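You operate a simulated robot arm through the tools that you are given. There is no shell and no other tool. Be economical: measure what you need, move in short steps, check, and stop when the job is done.

You run a simulated robot arm. Do the job below in one go: nothing can be reset, and whatever is moved stays where it is left.

## Task
Take the ring spanner with a green grip and put it on the second shelf from the bottom of the blue rack. Then put two of the purple-capped strips from the clear patch of the long workbench on the planter end of the long bench. Then open the orange feed bin lid. Keep to this order.

It is judged by the outcome, as a careful person would: the job done as asked, and still so three seconds after it is handed in. It fails if anything else is knocked over, pushed out of place, dropped, spilled or broken. A push-on lid holds only when it is set on centred and level and pressed home; a screw cap is set on level and turned clockwise until tight.

## Robot
A 7-joint arm with a fingered hand on a trunk, on a base that drives. Base frame: it is fixed to the floor where the robot stands at the start and does not move with it; the origin is under the middle of the robot, x ahead of it, y to its left, z up; the surface under the hand at the start is at about z = 0.86. Units: m, rad, N and s.
Its first joint turns from -2.897 to 2.897 rad. Places, roughly: orange feed bin lid [0.4, 5.8, 0.8]; planter end of the long bench [-1.1, -2.7, 0.8]; second shelf of the blue rack [0.4, 3.2, 0.7]. Payload 4 kg.
The tool frame sits at the grasp point between the pads (the TCP): z along the fingers, y along the line on which they close. The tips reach 0.03 m beyond it. The gripper opens to 0.104 m. The gripper's body begins 0.035 m behind the TCP. The gripper is a hand of 4 fingers: y runs from the thumb to the fingers, the wrist lies at [-0.015, -0.113, -0.19] in the tool frame.
Orientation is that of the tool frame in the base frame, as [roll, pitch, yaw] about the fixed x, y, z axes, in that order (R = Rz(yaw) Ry(pitch) Rx(roll)). With the fingers straight down and the wrist toward the robot, the tool's x, y and z point along [0, 1, 0], [1, 0, 0] and [0, 0, -1] of the base frame.

## Interface
- The arm moves only by the tool arm_command. Its argument "moves" is one flat list of numbers, 6 for each row, row after row: the shift along the base's x, y, z in m, then the turn, a rotation vector about the base's x, y, z in rad. In form: [x, y, z, ax, ay, az, x, y, z, ax, ay, az, ...]. A call has 1 to 10 rows; each row is the pose to reach, as a shift and turn from the pose commanded when the call began. A row lasts 0.2 s, in which the tool goes at most 0.05 m and 0.15 rad; a call with a longer step from one row to the next is refused whole. Where a pose cannot be reached the arm comes as near as it can. A force on the tool above 40 N (or 10 N above the force at the start of the call, whichever is more), or a blocked arm, ends the call early, and 0.2 s more pass. In this call time passes only in rows, and 0.2 s behind the last. It gives the time, the measured TCP pose, the force on the tool (base axes), the opening and the grip force at its end, in the units of the frame above (readings bear some noise), with the torque about the TCP (base axes, N m) and any sound that the robot's microphone picked up.
- Cameras (640 x 400 px; columns grow to the right, rows downward): "scene" is now at [0.3294, 0.1738, 1.2638]; the picture's right is [-0.29, -0.96, 0.00], its down [-0.23, 0.07, -0.97] and it looks along [0.93, -0.28, -0.24] (base axes); focal length 278 px, centre (320, 200). "wrist" rides on the gripper at [0.061, -0.092, -0.13] in the tool frame; the picture's right is [-0.81, 0.28, -0.52], its down [-0.53, -0.71, 0.46] and it looks along [-0.24, 0.64, 0.72] (tool axes); focal length 275 px, centre (320, 200). There is no depth. A picture from a camera that has moved, and an enlarged one, comes with that camera's place and axes in the base frame and with its lens.
- snapshot(camera): a new picture of that camera. The clock stands still meanwhile.
- roll_base(legs): drives the robot by 1 to 6 legs, each [ahead, left, turn to the left] in m, m and rad, along the robot's own axes; the way and the turn of a leg run together, so that a leg with both is an arc; at most 1.5 m and 3.142 rad a leg. The arm and the cameras ride along, it lands a little off, and it stops where it bumps. It gives what a move gives.
- set_fingers(index, middle, ring, thumb_bend, thumb_turn): sets how far each is bent, from 0 (flat) to 1 (curled in); at 0.3 the hand is open as for a grip, at 0.7 the pads meet at the TCP. One left out holds its place. A second passes; each finger stops where it meets its share of the squeeze, and holds until it gets a number again. It is the only way to open and close the hand. It gives what a move gives, with no picture; readings hold the bend of each and the force on the fingers (four entries, about 0 where the hand has none), thumb and palm. thumb_turn goes from beside the hand (0) to across from the fingers (1), as for a grip.
- aim_head(pan, tilt): turns the head with the scene camera to pan (to the left, within 2.496 rad either way) and tilt (down, from -0.506 to 1.204), counted from straight ahead of the robot. It gives what a move gives.
- zoom(camera, box): a new picture of the part [left, top, right, bottom] of that camera's present view, enlarged. The clock stands still meanwhile.
- job_done(): hands the job in; it is judged then, once.

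Work in short steps. Places have to be worked out from the pictures, the camera data and where the tool is seen: move nearer, look again, correct. Check each grasp and each placing, and mend what went wrong. You have 165 turns and 108 pictures in all, those below and enlarged ones among them. Open the gripper and draw the arm clear of the work before you hand the job in, unless the task says otherwise; then end with one line.

The tools are called after "Call:" by a JSON object that holds its "method" and its "body". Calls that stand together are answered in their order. arm_command: Moves the arm, as the interface text tells. Its arguments: {"type":"object","properties":{"moves":{"type":"array","items":{"type":"number"}}},"required":["moves"]} The other tools are called the same way: set_fingers (index, middle, ring, thumb_bend, thumb_turn) moves the fingers one by one; roll_base (legs) drives the base; aim_head (pan, tilt) turns the head that bears the scene camera; snapshot (camera) takes a picture; zoom (camera, box) takes an enlarged picture of a part of a camera's view; job_done () hands the job in.

At the start:

```text
time: 0.0
eef_pos: [0.7313, -0.0959, 1.1708]
tcp_rot: [3.141, -0.001, 1.571]
ft_force: [-0.6, -0.7, 0.2]
moment: [0.01, 0.01, -0.01]
gripper_width: 0.1035
grip_force: 0.0
shape: jaw
bend: [0.3, 0.3, 0.3, 0.3, 0.98]
finger forces: [0.1, 0.0, 0.1, 0.0, 0.0, 0.0]
robot x, y, heading: [-0.0011, -0.0033, 0.008]
head pan, tilt: [-0.293, 0.241]
```

scene: 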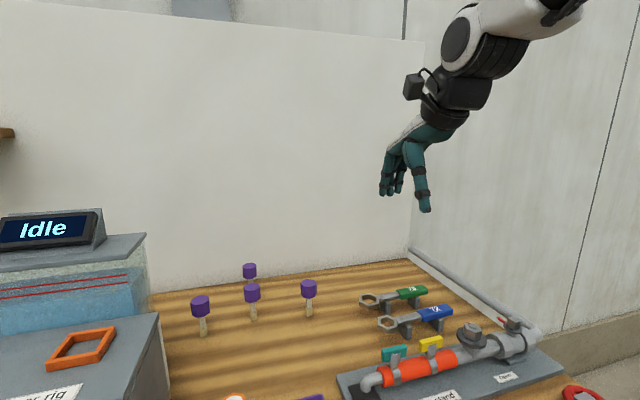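
wrist: 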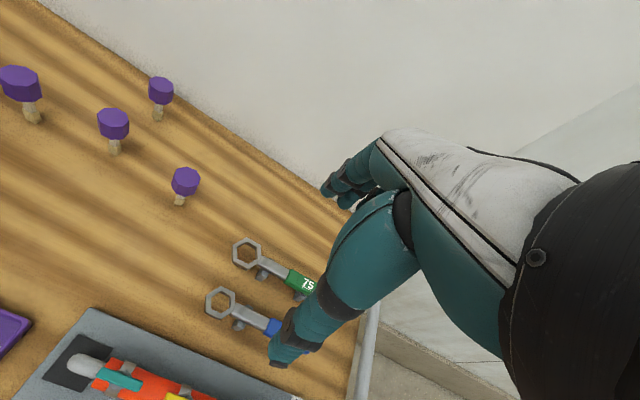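

The green-gripped ring spanner lies on the bench at roughly (0.82, -0.15). I'll take closer looks at it before planning the grasp.

Call:
{"method": "zoom", "body": {"camera": "scene", "box": [340, 260, 500, 360]}}

Call:
{"method": "zoom", "body": {"camera": "wrist", "box": [180, 200, 370, 340]}}

Call:
{"method": "aim_head", "body": {"pan": 1.5, "tilt": 0.2}}

```text
4.00 times, centred on (420, 310) of scene
camera zoom: at [0.3294, 0.1738, 1.2638], right [-0.29, -0.96, 0.0], down [-0.23, 0.07, -0.97], along [0.93, -0.28, -0.24], focal length 1112 px, centre (-80, -240)
```

zoom: 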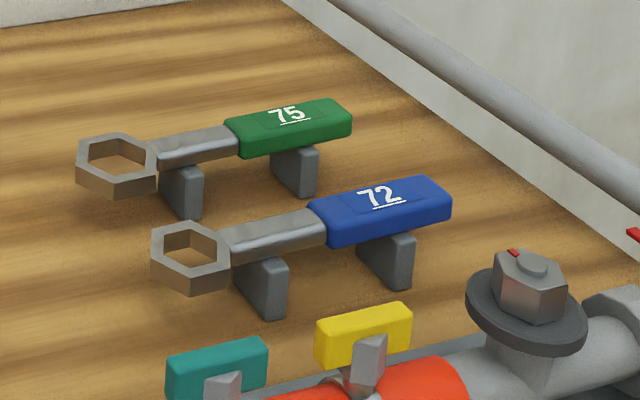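

```text
2.86 times, centred on (275, 270) of wrist
camera zoom: at [0.639, -0.0354, 1.3014], right [0.28, -0.81, 0.52], down [-0.71, -0.53, -0.46], along [0.64, -0.24, -0.72], focal length 786 px, centre (449, 0)
```

zoom: 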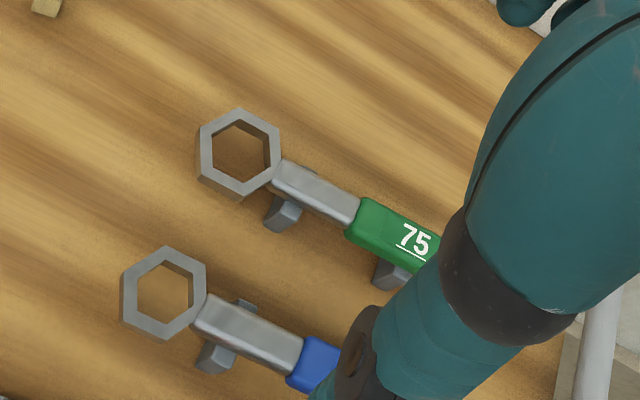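

```text
time: 1.8
eef_pos: [0.73, -0.0965, 1.1715]
tcp_rot: [-3.141, 0.0, 1.571]
ft_force: [-0.3, 0.0, 0.2]
moment: [0.02, 0.01, 0.03]
gripper_width: 0.1038
grip_force: 0.1
shape: jaw
bend: [0.3, 0.3, 0.3, 0.3, 0.98]
finger forces: [0.0, 0.0, 0.1, 0.0, 0.0, 0.0]
robot x, y, heading: [-0.0011, 0.0046, 0.002]
head pan, tilt: [1.499, 0.201]
```

Triangulating from both views, the green grip's label centre is about (0.821, -0.198, 0.908), with the spanner along y. Before grasping I'll look at the rack to decide how to hold it.

Call:
{"method": "snapshot", "body": {"camera": "scene"}}

```text
103 pictures are left
camera scene: at [0.2467, 0.2937, 1.2677], right [1.0, -0.07, 0.0], down [-0.01, -0.2, -0.98], along [0.07, 0.98, -0.2], focal length 278 px, centre (320, 200)
```

scene: 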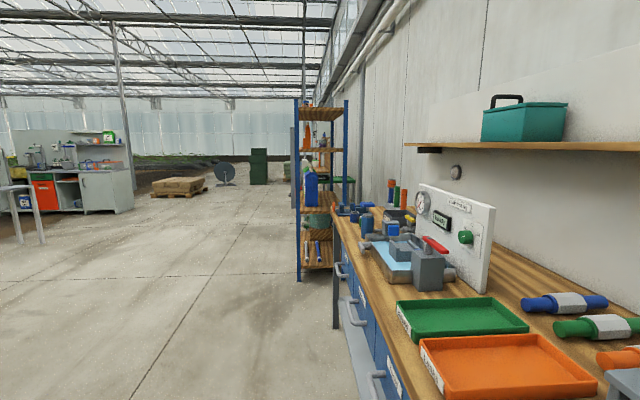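

The blue rack is visible beyond the bench's end. Zoom in on it.

Call:
{"method": "zoom", "body": {"camera": "scene", "box": [240, 90, 400, 290]}}

```text
2.00 times, centred on (320, 190) of scene
camera zoom: at [0.2467, 0.2937, 1.2677], right [1.0, -0.07, 0.0], down [-0.01, -0.2, -0.98], along [0.07, 0.98, -0.2], focal length 556 px, centre (320, 220)
```

zoom: 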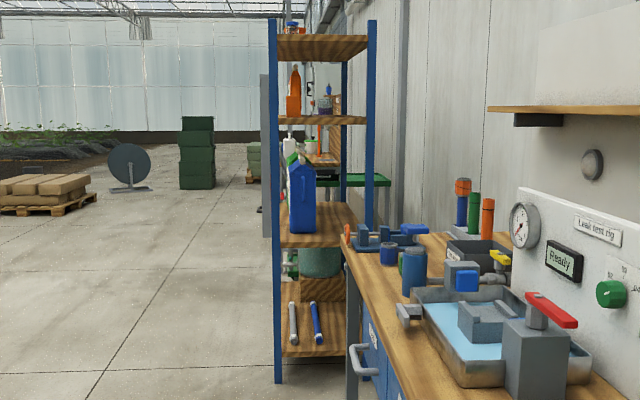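

Rack: second shelf near z≈0.7 with about 0.45 m clear above it, so a top-down grip works. Now I narrow the fingers a bit and go above the green grip.

Call:
{"method": "set_fingers", "body": {"index": 0.4, "middle": 0.4, "ring": 0.4, "thumb_bend": 0.4, "thumb_turn": 1.0}}

Call:
{"method": "arm_command", "body": {"moves": [0.02, -0.02, -0.03, 0, 0, 0, 0.04, -0.04, -0.06, 0, 0, 0, 0.06, -0.06, -0.09, 0, 0, 0, 0.08, -0.08, -0.12, 0, 0, 0, 0.094, -0.094, -0.15, 0, 0, 0]}}

Call:
{"method": "aim_head", "body": {"pan": -0.4, "tilt": 0.5}}

Call:
{"method": "snapshot", "body": {"camera": "scene"}}

Call:
{"method": "snapshot", "body": {"camera": "wrist"}}

```text
time: 2.8
eef_pos: [0.7315, -0.0953, 1.1717]
tcp_rot: [-3.142, 0.0, 1.571]
ft_force: [0.5, -1.2, 0.6]
moment: [0.0, 0.01, 0.02]
gripper_width: 0.0786
grip_force: 0.0
shape: fingers
bend: [0.4, 0.4, 0.4, 0.4, 0.99]
finger forces: [0.0, 0.0, 0.0, 0.1, 0.1, 0.0]
robot x, y, heading: [-0.0048, 0.0012, -0.001]
head pan, tilt: [1.499, 0.201]
```

```text
time: 4.0
eef_pos: [0.8255, -0.1889, 1.0201]
tcp_rot: [3.139, 0.0, 1.571]
ft_force: [0.6, 0.8, -0.1]
moment: [0.0, -0.02, 0.01]
gripper_width: 0.0782
grip_force: 0.1
shape: fingers
bend: [0.4, 0.4, 0.4, 0.4, 0.99]
finger forces: [0.1, 0.0, 0.0, 0.1, 0.0, 0.0]
robot x, y, heading: [0.0039, 0.0015, 0.003]
head pan, tilt: [1.499, 0.201]
```

```text
time: 5.9
eef_pos: [0.8243, -0.1896, 1.0206]
tcp_rot: [-3.142, 0.0, 1.571]
ft_force: [0.4, -1.3, -0.3]
moment: [0.02, 0.04, 0.01]
gripper_width: 0.0782
grip_force: 0.1
shape: fingers
bend: [0.4, 0.4, 0.4, 0.4, 0.99]
finger forces: [0.0, 0.1, 0.0, 0.0, 0.0, 0.1]
robot x, y, heading: [-0.0012, 0.0038, -0.001]
head pan, tilt: [-0.4, 0.499]
```

```text
101 pictures are left
camera scene: at [0.3239, 0.1654, 1.24], right [-0.39, -0.92, 0.0], down [-0.44, 0.19, -0.88], along [0.81, -0.34, -0.48], focal length 278 px, centre (320, 200)
```

scene: 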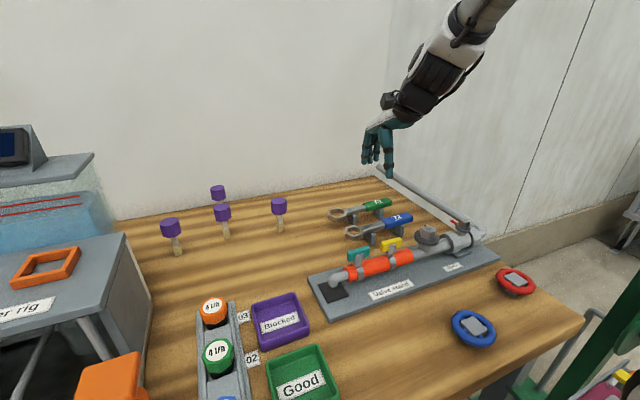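

```text
100 pictures are left
camera wrist: at [0.7333, -0.129, 1.151], right [0.28, -0.81, 0.52], down [-0.71, -0.53, -0.46], along [0.64, -0.24, -0.72], focal length 275 px, centre (320, 200)
```

wrist: 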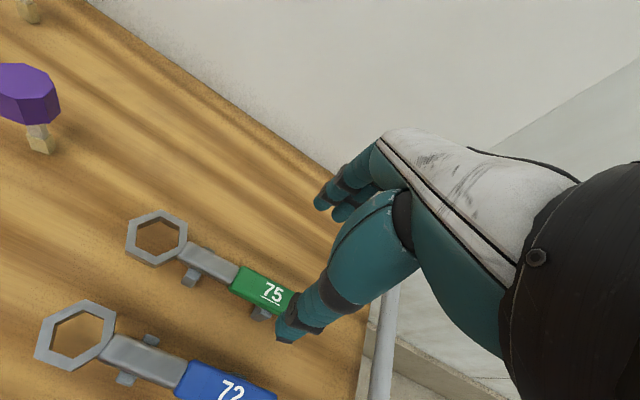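

The new view confirms the label at (0.823, -0.199), so the tool is right above. Descending so the fingers straddle the grip.

Call:
{"method": "arm_command", "body": {"moves": [0, 0, -0.04, 0, 0, 0, 0, 0, -0.08, 0, 0, 0, 0, 0, -0.1, 0, 0, 0, 0, 0, -0.12, 0, 0, 0]}}

Call:
{"method": "zoom", "body": {"camera": "scene", "box": [300, 120, 460, 280]}}

Call:
{"method": "snapshot", "body": {"camera": "wrist"}}

```text
time: 6.9
eef_pos: [0.8234, -0.1889, 0.8999]
tcp_rot: [-3.14, -0.002, 1.57]
ft_force: [0.1, 0.6, 0.1]
moment: [0.0, 0.01, -0.02]
gripper_width: 0.0783
grip_force: 0.1
shape: fingers
bend: [0.4, 0.4, 0.4, 0.4, 0.99]
finger forces: [0.0, 0.0, 0.0, 0.0, 0.1, 0.0]
robot x, y, heading: [-0.0006, 0.0019, 0.001]
head pan, tilt: [-0.4, 0.499]
```

```text
2.50 times, centred on (380, 200) of scene
camera zoom: at [0.3237, 0.1654, 1.24], right [-0.39, -0.92, 0.0], down [-0.44, 0.19, -0.88], along [0.81, -0.34, -0.48], focal length 695 px, centre (170, 200)
```

zoom: 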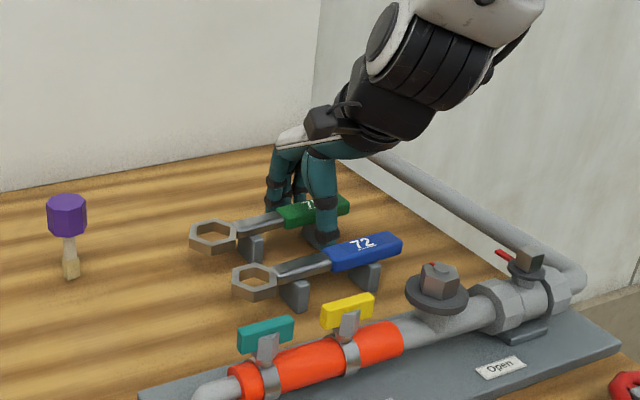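

```text
98 pictures are left
camera wrist: at [0.7324, -0.1292, 1.0309], right [0.27, -0.81, 0.52], down [-0.71, -0.53, -0.46], along [0.64, -0.24, -0.72], focal length 275 px, centre (320, 200)
```

wrist: 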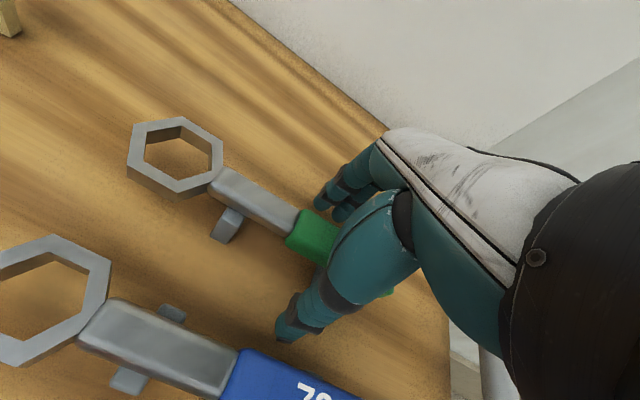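

The hand straddles the green grip cleanly with the thumb in the gap beside the blue one. Closing.

Call:
{"method": "set_fingers", "body": {"index": 0.75, "middle": 0.75, "ring": 0.75, "thumb_bend": 0.75}}

Call:
{"method": "arm_command", "body": {"moves": [0, 0, 0.03, 0, 0, 0, 0, 0, 0.06, 0, 0, 0, 0, 0, 0.1, 0, 0, 0]}}

Call:
{"method": "snapshot", "body": {"camera": "wrist"}}

Call:
{"method": "zoom", "body": {"camera": "scene", "box": [300, 80, 460, 280]}}

```text
time: 7.9
eef_pos: [0.8243, -0.1899, 0.901]
tcp_rot: [-3.142, 0.0, 1.571]
ft_force: [15.0, -4.3, -2.0]
moment: [0.01, -0.33, 0.19]
gripper_width: 0.0033
grip_force: 19.6
shape: fingers
bend: [0.74, 0.62, 0.73, 0.68, 1.0]
finger forces: [9.1, 11.2, 7.4, 0.0, 10.8, 0.0]
robot x, y, heading: [-0.0007, -0.0014, 0.002]
head pan, tilt: [-0.4, 0.499]
```

```text
time: 8.7
eef_pos: [0.8235, -0.1894, 1.0007]
tcp_rot: [-3.141, -0.001, 1.57]
ft_force: [-0.5, -0.3, -1.9]
moment: [-0.01, 0.01, 0.0]
gripper_width: 0.003
grip_force: 9.0
shape: fingers
bend: [0.74, 0.72, 0.75, 0.69, 1.0]
finger forces: [7.9, 0.1, 1.1, 0.0, 10.2, 0.0]
robot x, y, heading: [0.002, 0.0041, -0.004]
head pan, tilt: [-0.4, 0.499]
```

```text
97 pictures are left
camera wrist: at [0.733, -0.1298, 1.1312], right [0.28, -0.81, 0.52], down [-0.71, -0.53, -0.45], along [0.64, -0.24, -0.73], focal length 275 px, centre (320, 200)
```

wrist: 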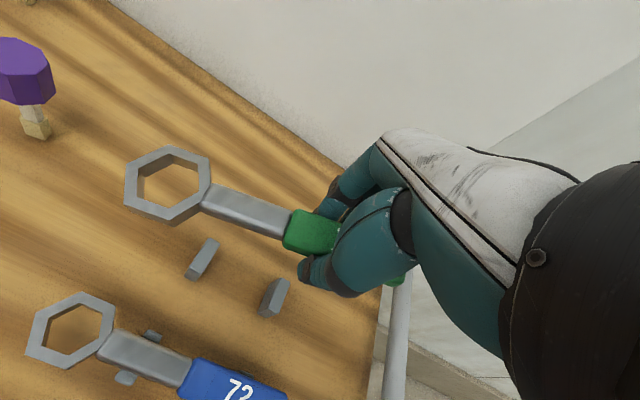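

```text
2.00 times, centred on (380, 180) of scene
camera zoom: at [0.324, 0.1652, 1.2399], right [-0.39, -0.92, 0.0], down [-0.44, 0.19, -0.88], along [0.81, -0.34, -0.48], focal length 556 px, centre (200, 240)
```

zoom: 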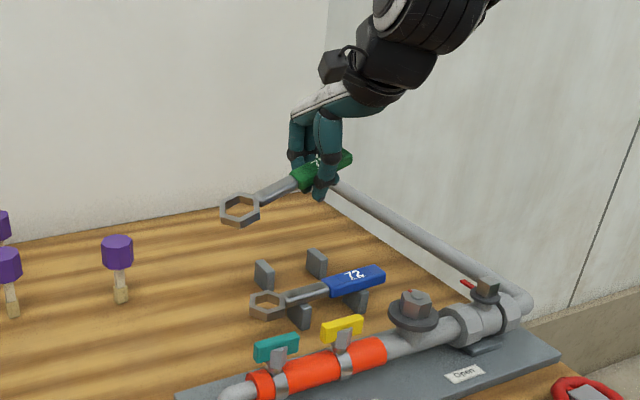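

It's lifted, held mainly by index and thumb, slightly ring-down. I'll tighten the squeeze for a securer hold and look.

Call:
{"method": "set_fingers", "body": {"index": 0.88, "middle": 0.88, "ring": 0.88, "thumb_bend": 0.88}}

Call:
{"method": "zoom", "body": {"camera": "wrist", "box": [120, 100, 440, 320]}}

Call:
{"method": "zoom", "body": {"camera": "scene", "box": [340, 120, 420, 200]}}

```text
time: 9.7
eef_pos: [0.824, -0.1903, 1.0009]
tcp_rot: [-3.141, 0.0, 1.569]
ft_force: [0.0, -0.3, 0.0]
moment: [-0.02, 0.01, -0.02]
gripper_width: 0.0
grip_force: 0.1
shape: fingers
bend: [0.87, 0.88, 0.88, 0.78, 1.0]
finger forces: [0.1, 0.1, 0.0, 0.0, 0.1, 0.0]
robot x, y, heading: [0.0024, -0.0005, 0.001]
head pan, tilt: [-0.4, 0.499]
```

```text
1.82 times, centred on (280, 210) of wrist
camera zoom: at [0.733, -0.1296, 1.1314], right [0.28, -0.81, 0.52], down [-0.71, -0.53, -0.46], along [0.64, -0.24, -0.72], focal length 500 px, centre (393, 182)
```

zoom: 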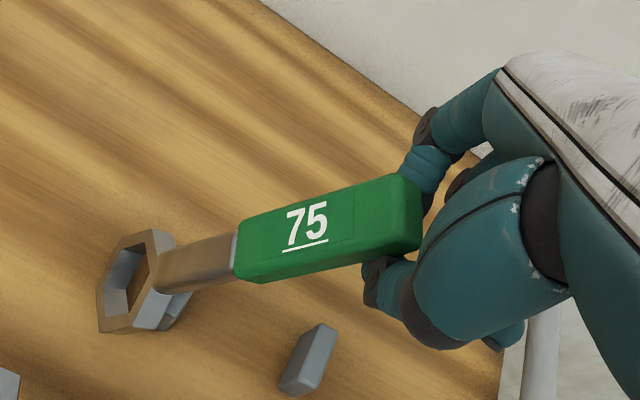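

```text
5.00 times, centred on (380, 160) of scene
camera zoom: at [0.3239, 0.1653, 1.24], right [-0.39, -0.92, 0.0], down [-0.44, 0.19, -0.88], along [0.81, -0.34, -0.48], focal length 1390 px, centre (20, 400)
```

zoom: 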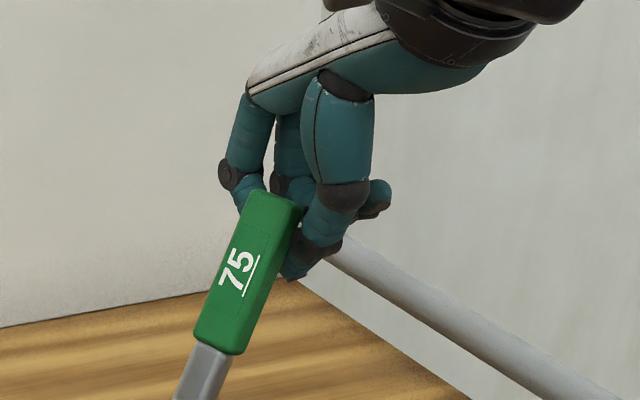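

The squeeze pushed the spanner out of the fingertips; it is slipping free. I'll let a moment pass and see where it lands.

Call:
{"method": "arm_command", "body": {"moves": [0, 0, 0.0, 0, 0, 0, 0, 0, 0.0, 0, 0, 0, 0, 0, 0.0, 0, 0, 0]}}

Call:
{"method": "zoom", "body": {"camera": "scene", "box": [260, 100, 500, 300]}}

Call:
{"method": "snapshot", "body": {"camera": "wrist"}}

```text
time: 10.5
eef_pos: [0.8237, -0.1902, 1.0011]
tcp_rot: [-3.141, 0.001, 1.571]
ft_force: [0.2, -0.3, 0.0]
moment: [0.0, 0.02, 0.02]
gripper_width: 0.0
grip_force: 0.1
shape: fingers
bend: [0.87, 0.88, 0.88, 0.78, 1.0]
finger forces: [0.1, 0.1, 0.0, 0.1, 0.0, 0.1]
robot x, y, heading: [0.0069, -0.0007, 0.0]
head pan, tilt: [-0.4, 0.499]
```

```text
2.00 times, centred on (380, 200) of scene
camera zoom: at [0.3239, 0.1653, 1.24], right [-0.39, -0.92, 0.0], down [-0.44, 0.19, -0.88], along [0.81, -0.34, -0.48], focal length 556 px, centre (200, 200)
```

zoom: 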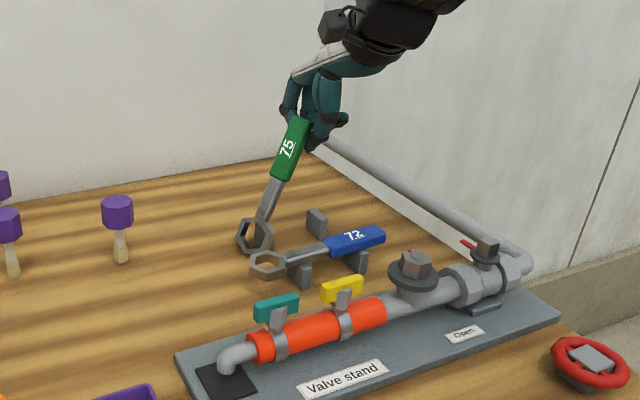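

```text
92 pictures are left
camera wrist: at [0.733, -0.1296, 1.1314], right [0.28, -0.81, 0.52], down [-0.71, -0.53, -0.46], along [0.64, -0.24, -0.72], focal length 275 px, centre (320, 200)
```

wrist: 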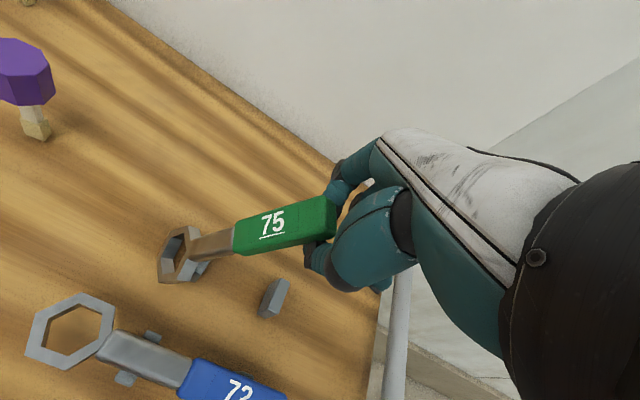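

The spanner leans: ring on the bench, grip end still caught between index and thumb. I'll swing the hand down along an arc about the ring to lower it back toward its posts.

Call:
{"method": "arm_command", "body": {"moves": [0, -0.013, -0.007, 0, 0, 0, 0, -0.0255, -0.015, 0, 0, 0, 0, -0.037, -0.024, 0, 0, 0, 0, -0.048, -0.034, 0, 0, 0, 0, -0.058, -0.045, 0, 0, 0, 0, -0.067, -0.0565, 0, 0, 0]}}

Call:
{"method": "zoom", "body": {"camera": "scene", "box": [300, 120, 460, 240]}}

Call:
{"method": "snapshot", "body": {"camera": "wrist"}}

```text
time: 11.9
eef_pos: [0.8253, -0.2575, 0.9451]
tcp_rot: [3.141, 0.0, 1.572]
ft_force: [0.2, 0.3, -0.3]
moment: [-0.01, 0.01, 0.01]
gripper_width: 0.0
grip_force: 0.1
shape: fingers
bend: [0.87, 0.88, 0.88, 0.79, 1.0]
finger forces: [0.0, 0.1, 0.1, 0.0, 0.1, 0.1]
robot x, y, heading: [0.0006, 0.0017, -0.001]
head pan, tilt: [-0.4, 0.499]
```

```text
3.33 times, centred on (380, 180) of scene
camera zoom: at [0.3238, 0.1654, 1.24], right [-0.39, -0.92, 0.0], down [-0.44, 0.19, -0.88], along [0.81, -0.34, -0.48], focal length 927 px, centre (120, 267)
```

zoom: 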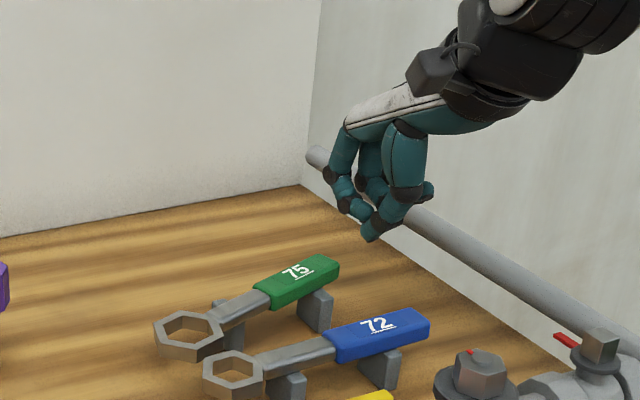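

```text
90 pictures are left
camera wrist: at [0.7334, -0.1966, 1.0749], right [0.27, -0.81, 0.52], down [-0.71, -0.53, -0.46], along [0.64, -0.24, -0.72], focal length 275 px, centre (320, 200)
```

wrist: 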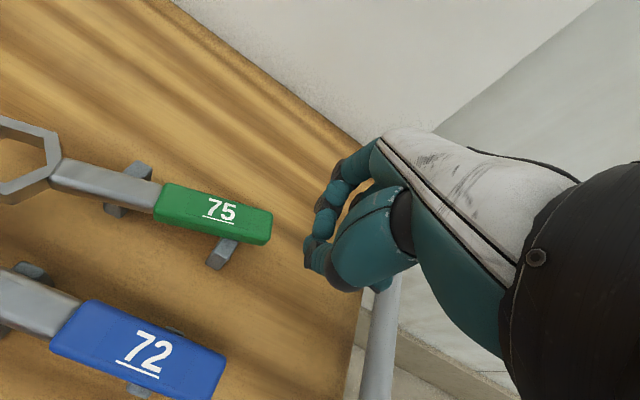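

Luck is on my side: the spanner lies flat on its posts again, yawed about 0.3 rad. The earlier slip came from fingers catching on a support post, so I'll rise, reopen, align yaw, and grip higher and nearer the balance point.

Call:
{"method": "arm_command", "body": {"moves": [0, 0.0, 0.04, 0, 0, 0, 0, 0.025, 0.05, 0, 0, 0.1, 0, 0.05, 0.05, 0, 0, 0.2, 0, 0.075, 0.05, 0, 0, 0.3]}}

Call:
{"method": "set_fingers", "body": {"index": 0.4, "middle": 0.4, "ring": 0.4, "thumb_bend": 0.4}}

Call:
{"method": "snapshot", "body": {"camera": "wrist"}}

Call:
{"method": "zoom", "body": {"camera": "scene", "box": [300, 120, 460, 240]}}

```text
time: 12.9
eef_pos: [0.8236, -0.1803, 0.9968]
tcp_rot: [-3.141, 0.0, 1.873]
ft_force: [0.1, 0.7, -0.5]
moment: [0.02, -0.01, 0.0]
gripper_width: 0.0
grip_force: 0.1
shape: fingers
bend: [0.87, 0.88, 0.88, 0.79, 1.0]
finger forces: [0.0, 0.1, 0.1, 0.0, 0.0, 0.1]
robot x, y, heading: [0.0016, -0.0003, -0.004]
head pan, tilt: [-0.4, 0.499]
```

```text
time: 13.9
eef_pos: [0.8245, -0.1807, 0.9949]
tcp_rot: [3.142, 0.0, 1.87]
ft_force: [0.2, 0.8, 0.8]
moment: [0.01, -0.03, 0.0]
gripper_width: 0.0771
grip_force: 0.2
shape: fingers
bend: [0.4, 0.4, 0.4, 0.4, 0.99]
finger forces: [0.0, 0.0, 0.0, 0.0, 0.0, 0.1]
robot x, y, heading: [0.0013, 0.0005, 0.005]
head pan, tilt: [-0.4, 0.499]
```

```text
89 pictures are left
camera wrist: at [0.7188, -0.1509, 1.1251], right [0.5, -0.69, 0.52], down [-0.52, -0.72, -0.46], along [0.69, -0.04, -0.72], focal length 275 px, centre (320, 200)
```

wrist: 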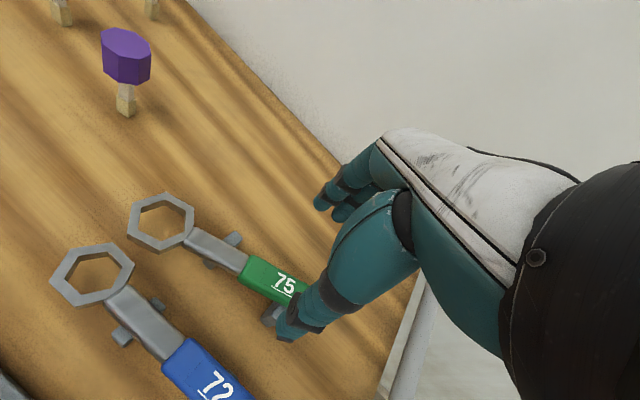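

```text
3.33 times, centred on (380, 180) of scene
camera zoom: at [0.3238, 0.1653, 1.24], right [-0.39, -0.92, 0.0], down [-0.44, 0.19, -0.88], along [0.81, -0.34, -0.48], focal length 927 px, centre (120, 267)
```

zoom: 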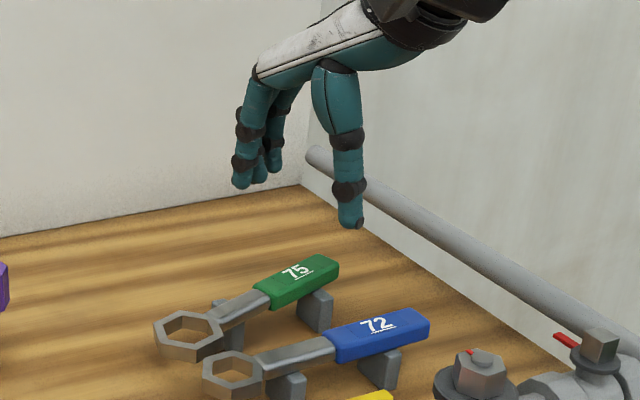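

Label triangulates to (0.830, -0.19), axis passing under the tool. Descend to z≈0.908 and close with index, middle and thumb, keeping the ring finger (over the post) open.

Call:
{"method": "arm_command", "body": {"moves": [0, 0, -0.04, 0, 0, 0.0, 0.001, 0, -0.07, 0, 0, 0.03, 0.001, 0, -0.087, 0, 0, 0.03]}}

Call:
{"method": "set_fingers", "body": {"index": 0.66, "middle": 0.66, "thumb_bend": 0.66}}

Call:
{"method": "zoom", "body": {"camera": "scene", "box": [300, 120, 460, 240]}}

Call:
{"method": "zoom", "body": {"camera": "wrist", "box": [120, 140, 440, 340]}}

```text
time: 14.7
eef_pos: [0.8257, -0.1811, 0.907]
tcp_rot: [-3.14, 0.001, 1.9]
ft_force: [0.3, 0.2, 0.0]
moment: [0.02, -0.01, 0.02]
gripper_width: 0.0776
grip_force: 0.0
shape: fingers
bend: [0.4, 0.4, 0.4, 0.4, 0.99]
finger forces: [0.0, 0.1, 0.1, 0.0, 0.0, 0.0]
robot x, y, heading: [-0.0022, -0.0006, 0.001]
head pan, tilt: [-0.4, 0.499]
```

```text
time: 15.7
eef_pos: [0.8255, -0.1814, 0.9086]
tcp_rot: [-3.141, 0.001, 1.9]
ft_force: [0.1, 0.5, 0.1]
moment: [-0.01, -0.03, 0.02]
gripper_width: 0.0176
grip_force: 2.1
shape: fingers
bend: [0.64, 0.65, 0.4, 0.63, 1.0]
finger forces: [1.9, 0.3, 0.0, 0.0, 2.2, 0.0]
robot x, y, heading: [0.0007, 0.0032, -0.008]
head pan, tilt: [-0.4, 0.499]
```

```text
3.33 times, centred on (380, 180) of scene
camera zoom: at [0.3239, 0.1653, 1.2399], right [-0.39, -0.92, 0.0], down [-0.44, 0.19, -0.88], along [0.81, -0.34, -0.48], focal length 927 px, centre (120, 267)
```

zoom: 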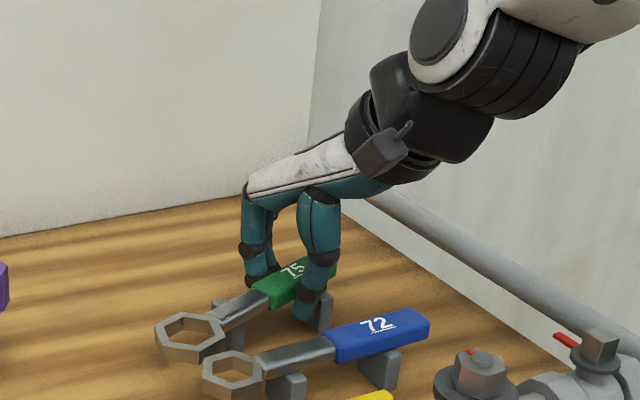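

```text
2.00 times, centred on (280, 240) of wrist
camera zoom: at [0.7192, -0.1543, 1.0377], right [0.52, -0.68, 0.52], down [-0.5, -0.74, -0.46], along [0.69, -0.02, -0.72], focal length 551 px, centre (400, 120)
```

zoom: 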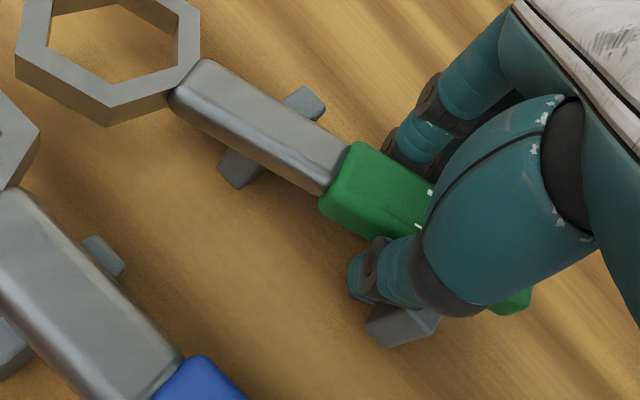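

Now a clean pinch with width 0.018 on the handle. Tighten a little, lift 1.5 cm, then bring in the ring finger gently.

Call:
{"method": "set_fingers", "body": {"index": 0.69, "middle": 0.69, "thumb_bend": 0.69}}

Call:
{"method": "arm_command", "body": {"moves": [0, 0, 0.01, 0, 0, 0, 0, 0, 0.02, 0, 0, 0]}}

Call:
{"method": "zoom", "body": {"camera": "wrist", "box": [120, 140, 440, 340]}}

```text
time: 16.7
eef_pos: [0.8251, -0.1814, 0.9078]
tcp_rot: [-3.141, 0.001, 1.901]
ft_force: [0.5, 0.2, 0.1]
moment: [-0.01, 0.02, -0.02]
gripper_width: 0.0162
grip_force: 4.6
shape: fingers
bend: [0.65, 0.68, 0.4, 0.64, 1.0]
finger forces: [3.3, 1.1, 0.0, 0.0, 4.7, 0.0]
robot x, y, heading: [-0.0007, -0.0002, -0.005]
head pan, tilt: [-0.4, 0.499]
```

```text
time: 17.3
eef_pos: [0.8251, -0.1815, 0.9263]
tcp_rot: [-3.141, 0.0, 1.902]
ft_force: [0.2, 0.4, -1.5]
moment: [0.01, 0.02, 0.01]
gripper_width: 0.0155
grip_force: 3.9
shape: fingers
bend: [0.65, 0.69, 0.4, 0.65, 1.0]
finger forces: [3.5, 0.0, 0.0, 0.0, 3.9, 0.1]
robot x, y, heading: [-0.0042, -0.0033, 0.004]
head pan, tilt: [-0.4, 0.499]
```

```text
2.00 times, centred on (280, 240) of wrist
camera zoom: at [0.7192, -0.1543, 1.058], right [0.52, -0.68, 0.52], down [-0.5, -0.73, -0.46], along [0.69, -0.02, -0.72], focal length 551 px, centre (400, 120)
```

zoom: 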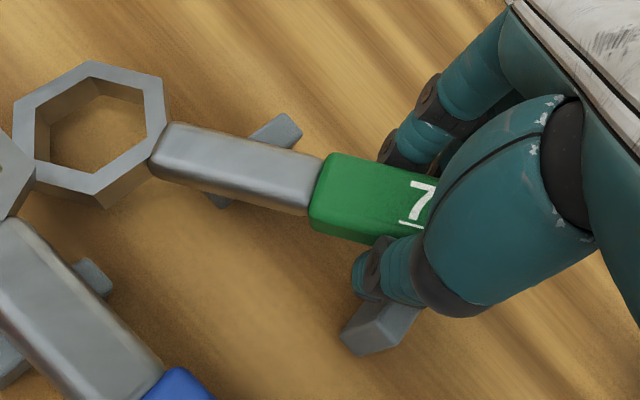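

It pivots ring-down because I'm holding behind the balance point. I'll set it back down, release, and regrip ~3 cm nearer the ring, between the posts.

Call:
{"method": "arm_command", "body": {"moves": [0, 0, -0.01, 0, 0, 0, 0, 0, -0.018, 0, 0, 0]}}

Call:
{"method": "set_fingers", "body": {"index": 0.4, "middle": 0.4, "ring": 0.4, "thumb_bend": 0.4}}

Call:
{"method": "arm_command", "body": {"moves": [0, 0, 0.04, 0, 0, 0, 0, 0, 0.08, 0, 0, 0]}}

Call:
{"method": "snapshot", "body": {"camera": "wrist"}}

Call:
{"method": "zoom", "body": {"camera": "scene", "box": [300, 140, 460, 240]}}

```text
time: 17.9
eef_pos: [0.8253, -0.1816, 0.9089]
tcp_rot: [-3.141, 0.001, 1.899]
ft_force: [0.5, -0.3, -0.6]
moment: [0.02, -0.06, 0.0]
gripper_width: 0.0144
grip_force: 3.0
shape: fingers
bend: [0.65, 0.69, 0.4, 0.65, 1.0]
finger forces: [3.0, 0.2, 0.0, 0.2, 3.6, 0.0]
robot x, y, heading: [0.0024, -0.003, 0.002]
head pan, tilt: [-0.4, 0.499]
```

```text
time: 18.9
eef_pos: [0.8242, -0.1822, 0.9098]
tcp_rot: [3.14, 0.001, 1.9]
ft_force: [0.6, 0.6, 0.2]
moment: [-0.02, 0.01, 0.0]
gripper_width: 0.0773
grip_force: 0.0
shape: fingers
bend: [0.4, 0.4, 0.4, 0.4, 0.99]
finger forces: [0.0, 0.1, 0.0, 0.0, 0.0, 0.1]
robot x, y, heading: [-0.0008, -0.0013, 0.004]
head pan, tilt: [-0.4, 0.499]
```

```text
time: 19.5
eef_pos: [0.8266, -0.1816, 0.9905]
tcp_rot: [-3.14, 0.002, 1.9]
ft_force: [-0.4, 0.4, 1.1]
moment: [0.0, 0.01, -0.02]
gripper_width: 0.0775
grip_force: 0.1
shape: fingers
bend: [0.4, 0.4, 0.4, 0.4, 0.99]
finger forces: [0.0, 0.0, 0.1, 0.0, 0.0, 0.0]
robot x, y, heading: [-0.0005, 0.0004, -0.0]
head pan, tilt: [-0.4, 0.499]
```

```text
84 pictures are left
camera wrist: at [0.7203, -0.1547, 1.12], right [0.52, -0.68, 0.52], down [-0.5, -0.74, -0.45], along [0.69, -0.02, -0.73], focal length 275 px, centre (320, 200)
```

wrist: 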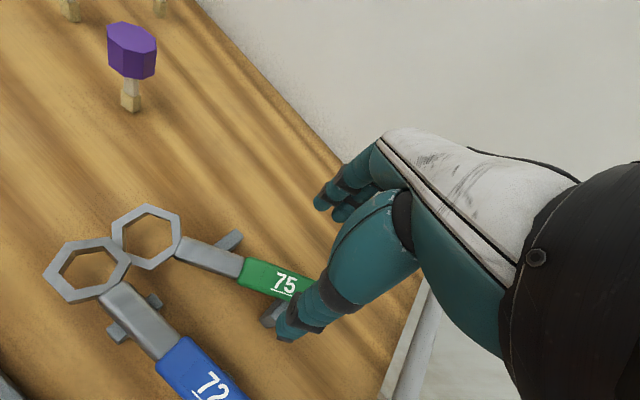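

```text
4.00 times, centred on (380, 190) of scene
camera zoom: at [0.324, 0.1652, 1.2399], right [-0.39, -0.92, 0.0], down [-0.44, 0.19, -0.88], along [0.81, -0.34, -0.48], focal length 1112 px, centre (80, 240)
```

zoom: 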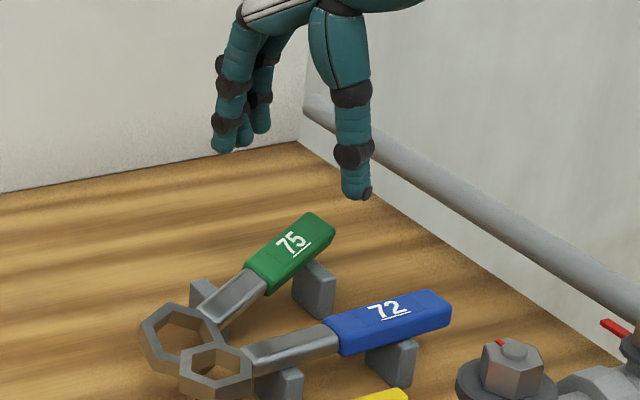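

The ring end dropped onto the bench and now sits close to the blue ring. Zoom in to see whether they touch.

Call:
{"method": "zoom", "body": {"camera": "wrist", "box": [30, 180, 190, 320]}}

```text
2.86 times, centred on (110, 250) of wrist
camera zoom: at [0.7203, -0.1547, 1.12], right [0.52, -0.68, 0.52], down [-0.5, -0.74, -0.45], along [0.69, -0.02, -0.73], focal length 786 px, centre (920, 57)
```

zoom: 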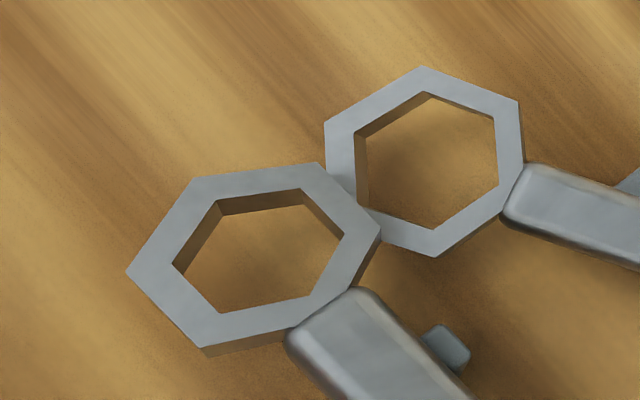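

Heights of both rings agree (~0.895), so they are side by side, at most touching. I'll align over the shaft/grip junction (0.808, -0.152) with yaw +0.1 more, fingers narrowed, and descend.

Call:
{"method": "set_fingers", "body": {"index": 0.48, "middle": 0.48, "ring": 0.48, "thumb_bend": 0.48}}

Call:
{"method": "arm_command", "body": {"moves": [-0.016, 0.029, 0, 0, 0, 0.1, -0.016, 0.029, -0.04, 0, 0, 0.1, -0.016, 0.029, -0.06, 0, 0, 0.1]}}

Call:
{"method": "zoom", "body": {"camera": "wrist", "box": [80, 140, 400, 340]}}

Call:
{"method": "zoom", "body": {"camera": "scene", "box": [300, 140, 460, 240]}}

```text
time: 20.5
eef_pos: [0.8258, -0.1813, 0.9893]
tcp_rot: [3.141, 0.0, 1.902]
ft_force: [-1.4, 0.3, -1.1]
moment: [-0.01, -0.01, 0.02]
gripper_width: 0.0574
grip_force: 0.0
shape: fingers
bend: [0.48, 0.48, 0.48, 0.48, 1.0]
finger forces: [0.0, 0.0, 0.1, 0.1, 0.0, 0.1]
robot x, y, heading: [0.0007, 0.0011, 0.003]
head pan, tilt: [-0.4, 0.499]
```

```text
time: 21.3
eef_pos: [0.8103, -0.1524, 0.93]
tcp_rot: [3.139, 0.0, 2.0]
ft_force: [0.9, 1.1, -0.1]
moment: [0.0, 0.0, 0.0]
gripper_width: 0.0577
grip_force: 0.0
shape: fingers
bend: [0.48, 0.48, 0.48, 0.48, 1.0]
finger forces: [0.1, 0.1, 0.1, 0.0, 0.0, 0.0]
robot x, y, heading: [-0.0002, -0.0024, 0.004]
head pan, tilt: [-0.4, 0.499]
```

```text
2.00 times, centred on (240, 240) of wrist
camera zoom: at [0.7013, -0.1361, 1.0594], right [0.59, -0.62, 0.52], down [-0.43, -0.78, -0.46], along [0.69, 0.05, -0.72], focal length 551 px, centre (480, 120)
```

zoom: 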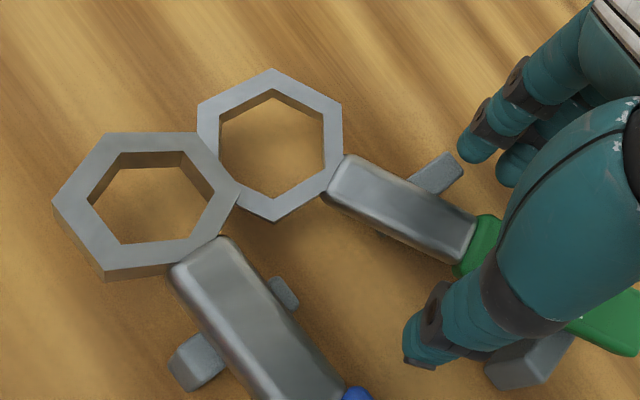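

```text
4.00 times, centred on (380, 190) of scene
camera zoom: at [0.3238, 0.1653, 1.24], right [-0.39, -0.92, 0.0], down [-0.44, 0.19, -0.88], along [0.81, -0.34, -0.48], focal length 1112 px, centre (80, 240)
```

zoom: 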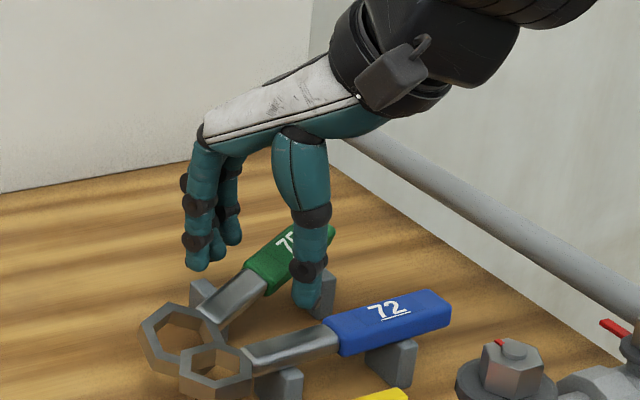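

Fingers straddle the junction. Descend to z≈0.905 and close in steps.

Call:
{"method": "arm_command", "body": {"moves": [0, 0, -0.015, 0, 0, 0, 0, 0, -0.025, 0, 0, 0]}}

Call:
{"method": "set_fingers", "body": {"index": 0.7, "middle": 0.7, "ring": 0.66, "thumb_bend": 0.7}}

Call:
{"method": "zoom", "body": {"camera": "wrist", "box": [80, 140, 400, 340]}}

```text
time: 21.9
eef_pos: [0.81, -0.1526, 0.9055]
tcp_rot: [3.141, 0.001, 1.999]
ft_force: [5.3, 0.5, 3.0]
moment: [0.06, -0.19, -0.13]
gripper_width: 0.0631
grip_force: 3.0
shape: fingers
bend: [0.44, 0.48, 0.48, 0.48, 1.0]
finger forces: [5.2, 0.1, 0.1, 0.1, 0.1, 0.0]
robot x, y, heading: [-0.0017, -0.0016, 0.0]
head pan, tilt: [-0.4, 0.499]
```

```text
time: 22.9
eef_pos: [0.8095, -0.153, 0.9051]
tcp_rot: [-3.141, 0.0, 2.0]
ft_force: [13.5, 1.3, -0.1]
moment: [0.03, -0.34, -0.31]
gripper_width: 0.0357
grip_force: 8.3
shape: fingers
bend: [0.44, 0.69, 0.66, 0.68, 1.0]
finger forces: [13.7, 0.9, 0.3, 0.0, 1.6, 0.0]
robot x, y, heading: [-0.0029, 0.0008, 0.001]
head pan, tilt: [-0.4, 0.499]
```

```text
2.00 times, centred on (240, 240) of wrist
camera zoom: at [0.7017, -0.1365, 1.0348], right [0.59, -0.62, 0.52], down [-0.43, -0.78, -0.46], along [0.69, 0.05, -0.72], focal length 551 px, centre (480, 120)
```

zoom: 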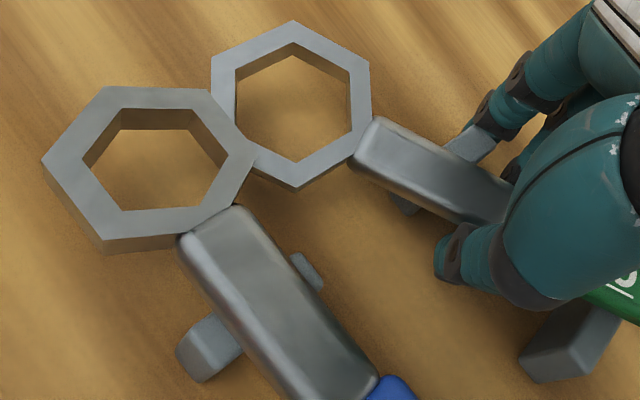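

The index finger landed on a support post. I'll back it off and grip with middle, ring and thumb instead.

Call:
{"method": "set_fingers", "body": {"index": 0.35}}

Call:
{"method": "set_fingers", "body": {"middle": 0.76, "ring": 0.74, "thumb_bend": 0.76}}

Call:
{"method": "zoom", "body": {"camera": "wrist", "box": [80, 140, 400, 340]}}

Call:
{"method": "zoom", "body": {"camera": "scene", "box": [300, 140, 460, 240]}}

```text
time: 23.9
eef_pos: [0.8093, -0.1525, 0.9049]
tcp_rot: [3.141, 0.0, 2.0]
ft_force: [0.0, -0.6, 0.2]
moment: [0.01, 0.0, 0.0]
gripper_width: 0.0472
grip_force: 1.5
shape: fingers
bend: [0.35, 0.69, 0.66, 0.69, 1.0]
finger forces: [0.0, 1.1, 0.4, 0.1, 1.3, 0.0]
robot x, y, heading: [0.0012, -0.0018, -0.001]
head pan, tilt: [-0.4, 0.499]
```

```text
time: 24.9
eef_pos: [0.81, -0.1536, 0.9037]
tcp_rot: [-3.141, -0.001, 2.001]
ft_force: [0.3, 0.1, -1.6]
moment: [0.01, 0.03, 0.0]
gripper_width: 0.041
grip_force: 9.5
shape: fingers
bend: [0.35, 0.74, 0.73, 0.74, 1.0]
finger forces: [0.1, 6.7, 2.7, 0.0, 10.0, 0.0]
robot x, y, heading: [-0.0036, -0.001, -0.003]
head pan, tilt: [-0.4, 0.499]
```

```text
2.00 times, centred on (240, 240) of wrist
camera zoom: at [0.7012, -0.1365, 1.0349], right [0.59, -0.62, 0.52], down [-0.43, -0.78, -0.46], along [0.69, 0.05, -0.72], focal length 551 px, centre (480, 120)
```

zoom: 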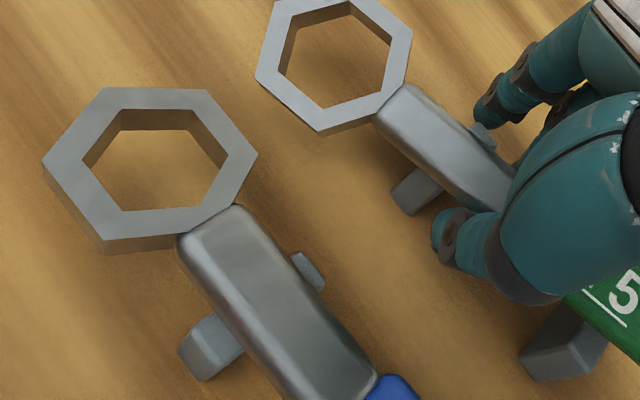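

```text
4.00 times, centred on (380, 190) of scene
camera zoom: at [0.3239, 0.1653, 1.24], right [-0.39, -0.92, 0.0], down [-0.44, 0.19, -0.88], along [0.81, -0.34, -0.48], focal length 1112 px, centre (80, 240)
```

zoom: 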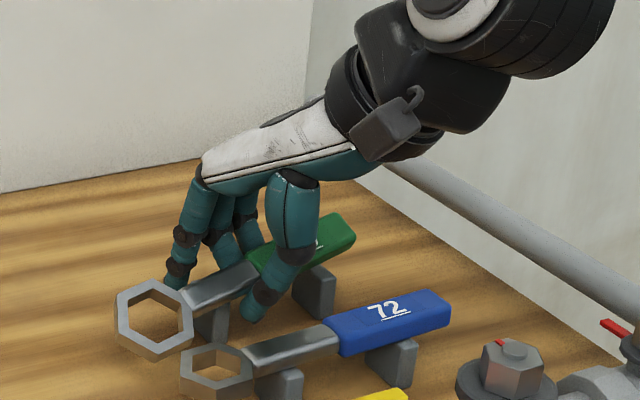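

Better: spanner rotated away from the blue one, now supported (10 N, full weight) near its balance. Lift gently.

Call:
{"method": "arm_command", "body": {"moves": [0.0, 0, 0.015, 0, 0, 0, 0.0, 0, 0.03, 0, 0, 0, 0, 0, 0.05, 0, 0, 0, 0, 0, 0.08, 0, 0, 0]}}

Call:
{"method": "zoom", "body": {"camera": "wrist", "box": [80, 120, 400, 320]}}

Call:
{"method": "zoom", "body": {"camera": "scene", "box": [300, 100, 460, 240]}}

```text
time: 25.9
eef_pos: [0.8092, -0.1524, 0.983]
tcp_rot: [3.141, 0.0, 2.0]
ft_force: [-0.3, -0.1, -1.4]
moment: [0.0, 0.03, 0.01]
gripper_width: 0.0413
grip_force: 9.9
shape: fingers
bend: [0.35, 0.74, 0.74, 0.74, 1.0]
finger forces: [0.0, 7.3, 2.0, 0.0, 9.8, 0.0]
robot x, y, heading: [-0.0032, 0.0021, -0.002]
head pan, tilt: [-0.4, 0.499]
```

```text
2.00 times, centred on (240, 220) of wrist
camera zoom: at [0.7006, -0.1361, 1.1141], right [0.59, -0.62, 0.52], down [-0.43, -0.78, -0.46], along [0.69, 0.05, -0.72], focal length 551 px, centre (480, 160)
```

zoom: 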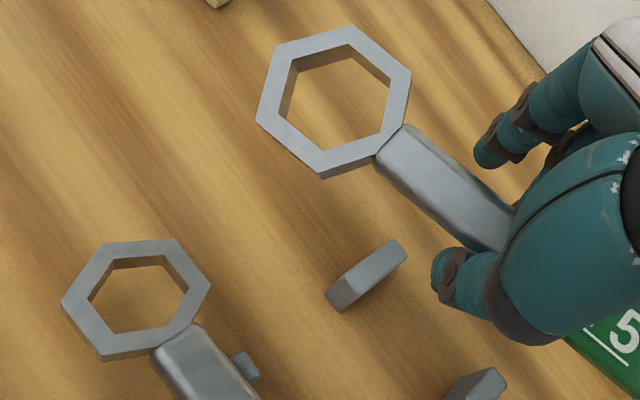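

```text
2.86 times, centred on (380, 170) of scene
camera zoom: at [0.324, 0.1652, 1.2399], right [-0.39, -0.92, 0.0], down [-0.44, 0.19, -0.88], along [0.81, -0.34, -0.48], focal length 794 px, centre (149, 286)
```

zoom: 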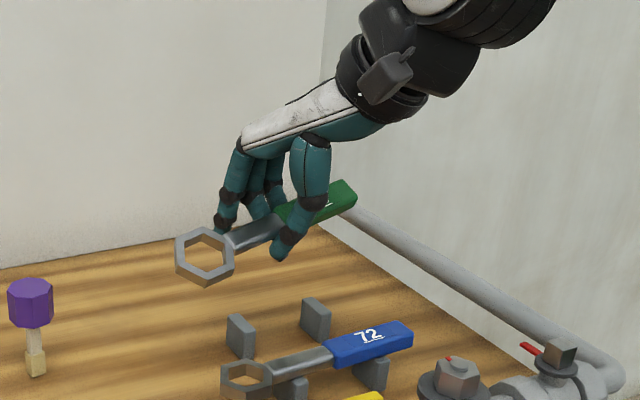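

Spanner securely held and level; blue one undisturbed. Raise the hand clear of everything, then back the base away from the bench.

Call:
{"method": "arm_command", "body": {"moves": [0.0, 0, 0.035, 0, 0, 0, 0.0, 0, 0.07, 0, 0, 0, 0, 0, 0.105, 0, 0, 0, 0, 0, 0.14, 0, 0, 0, 0, 0, 0.17, 0, 0, 0]}}

Call:
{"method": "roll_base", "body": {"legs": [[-0.7, 0, 0]]}}

Call:
{"method": "aim_head", "body": {"pan": 0.9, "tilt": 0.35}}

Call:
{"method": "snapshot", "body": {"camera": "scene"}}

Call:
{"method": "snapshot", "body": {"camera": "wrist"}}

```text
time: 27.1
eef_pos: [0.811, -0.1522, 1.1542]
tcp_rot: [-3.142, 0.0, 2.004]
ft_force: [0.2, -1.1, -1.7]
moment: [0.07, 0.03, 0.0]
gripper_width: 0.0409
grip_force: 9.3
shape: fingers
bend: [0.35, 0.75, 0.74, 0.74, 1.0]
finger forces: [0.0, 7.1, 2.1, 0.0, 9.5, 0.0]
robot x, y, heading: [0.0025, -0.0023, 0.001]
head pan, tilt: [-0.4, 0.499]
```

```text
time: 31.0
eef_pos: [0.1092, -0.1525, 1.1538]
tcp_rot: [-3.14, -0.002, 1.996]
ft_force: [0.2, 0.5, -2.0]
moment: [0.01, -0.01, -0.01]
gripper_width: 0.0409
grip_force: 9.6
shape: fingers
bend: [0.35, 0.75, 0.74, 0.74, 1.0]
finger forces: [0.0, 7.1, 2.0, 0.0, 9.6, 0.0]
robot x, y, heading: [-0.6969, 0.0067, -0.002]
head pan, tilt: [-0.4, 0.499]
stopped in leg 1: the robot was blocked; the commanded pose is now the measured one
```

```text
time: 32.5
eef_pos: [0.1108, -0.1536, 1.1546]
tcp_rot: [-3.14, 0.0, 1.997]
ft_force: [0.0, 0.1, -0.8]
moment: [-0.01, 0.04, -0.03]
gripper_width: 0.041
grip_force: 9.7
shape: fingers
bend: [0.35, 0.75, 0.74, 0.74, 1.0]
finger forces: [0.0, 7.1, 2.0, 0.1, 9.5, 0.0]
robot x, y, heading: [-0.6991, -0.0021, -0.006]
head pan, tilt: [0.901, 0.351]
```

```text
74 pictures are left
camera scene: at [-0.3992, 0.2748, 1.2536], right [0.78, -0.62, 0.0], down [-0.21, -0.27, -0.94], along [0.59, 0.73, -0.34], focal length 278 px, centre (320, 200)
```

scene: 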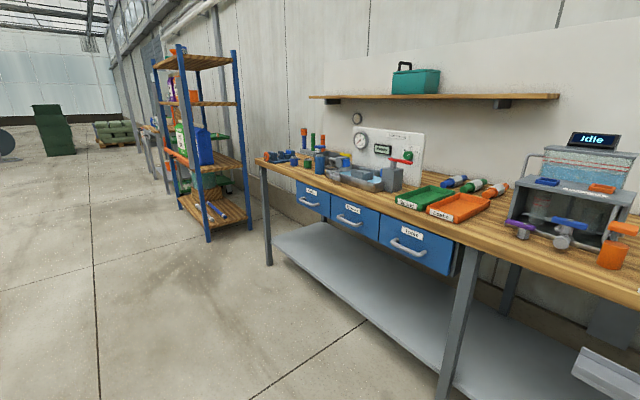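

```text
73 pictures are left
camera wrist: at [0.002, -0.1364, 1.2844], right [0.59, -0.62, 0.52], down [-0.43, -0.78, -0.46], along [0.69, 0.04, -0.72], focal length 275 px, centre (320, 200)
```

wrist: 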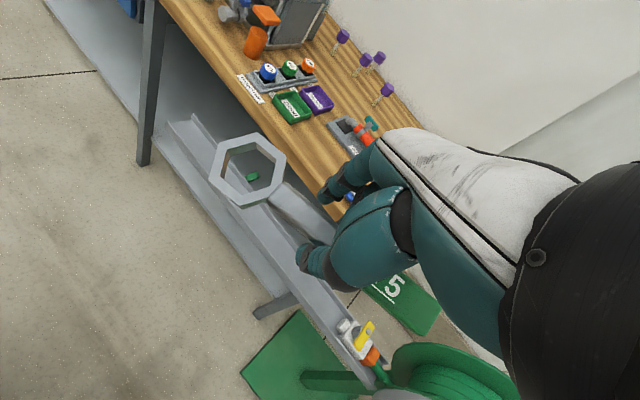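

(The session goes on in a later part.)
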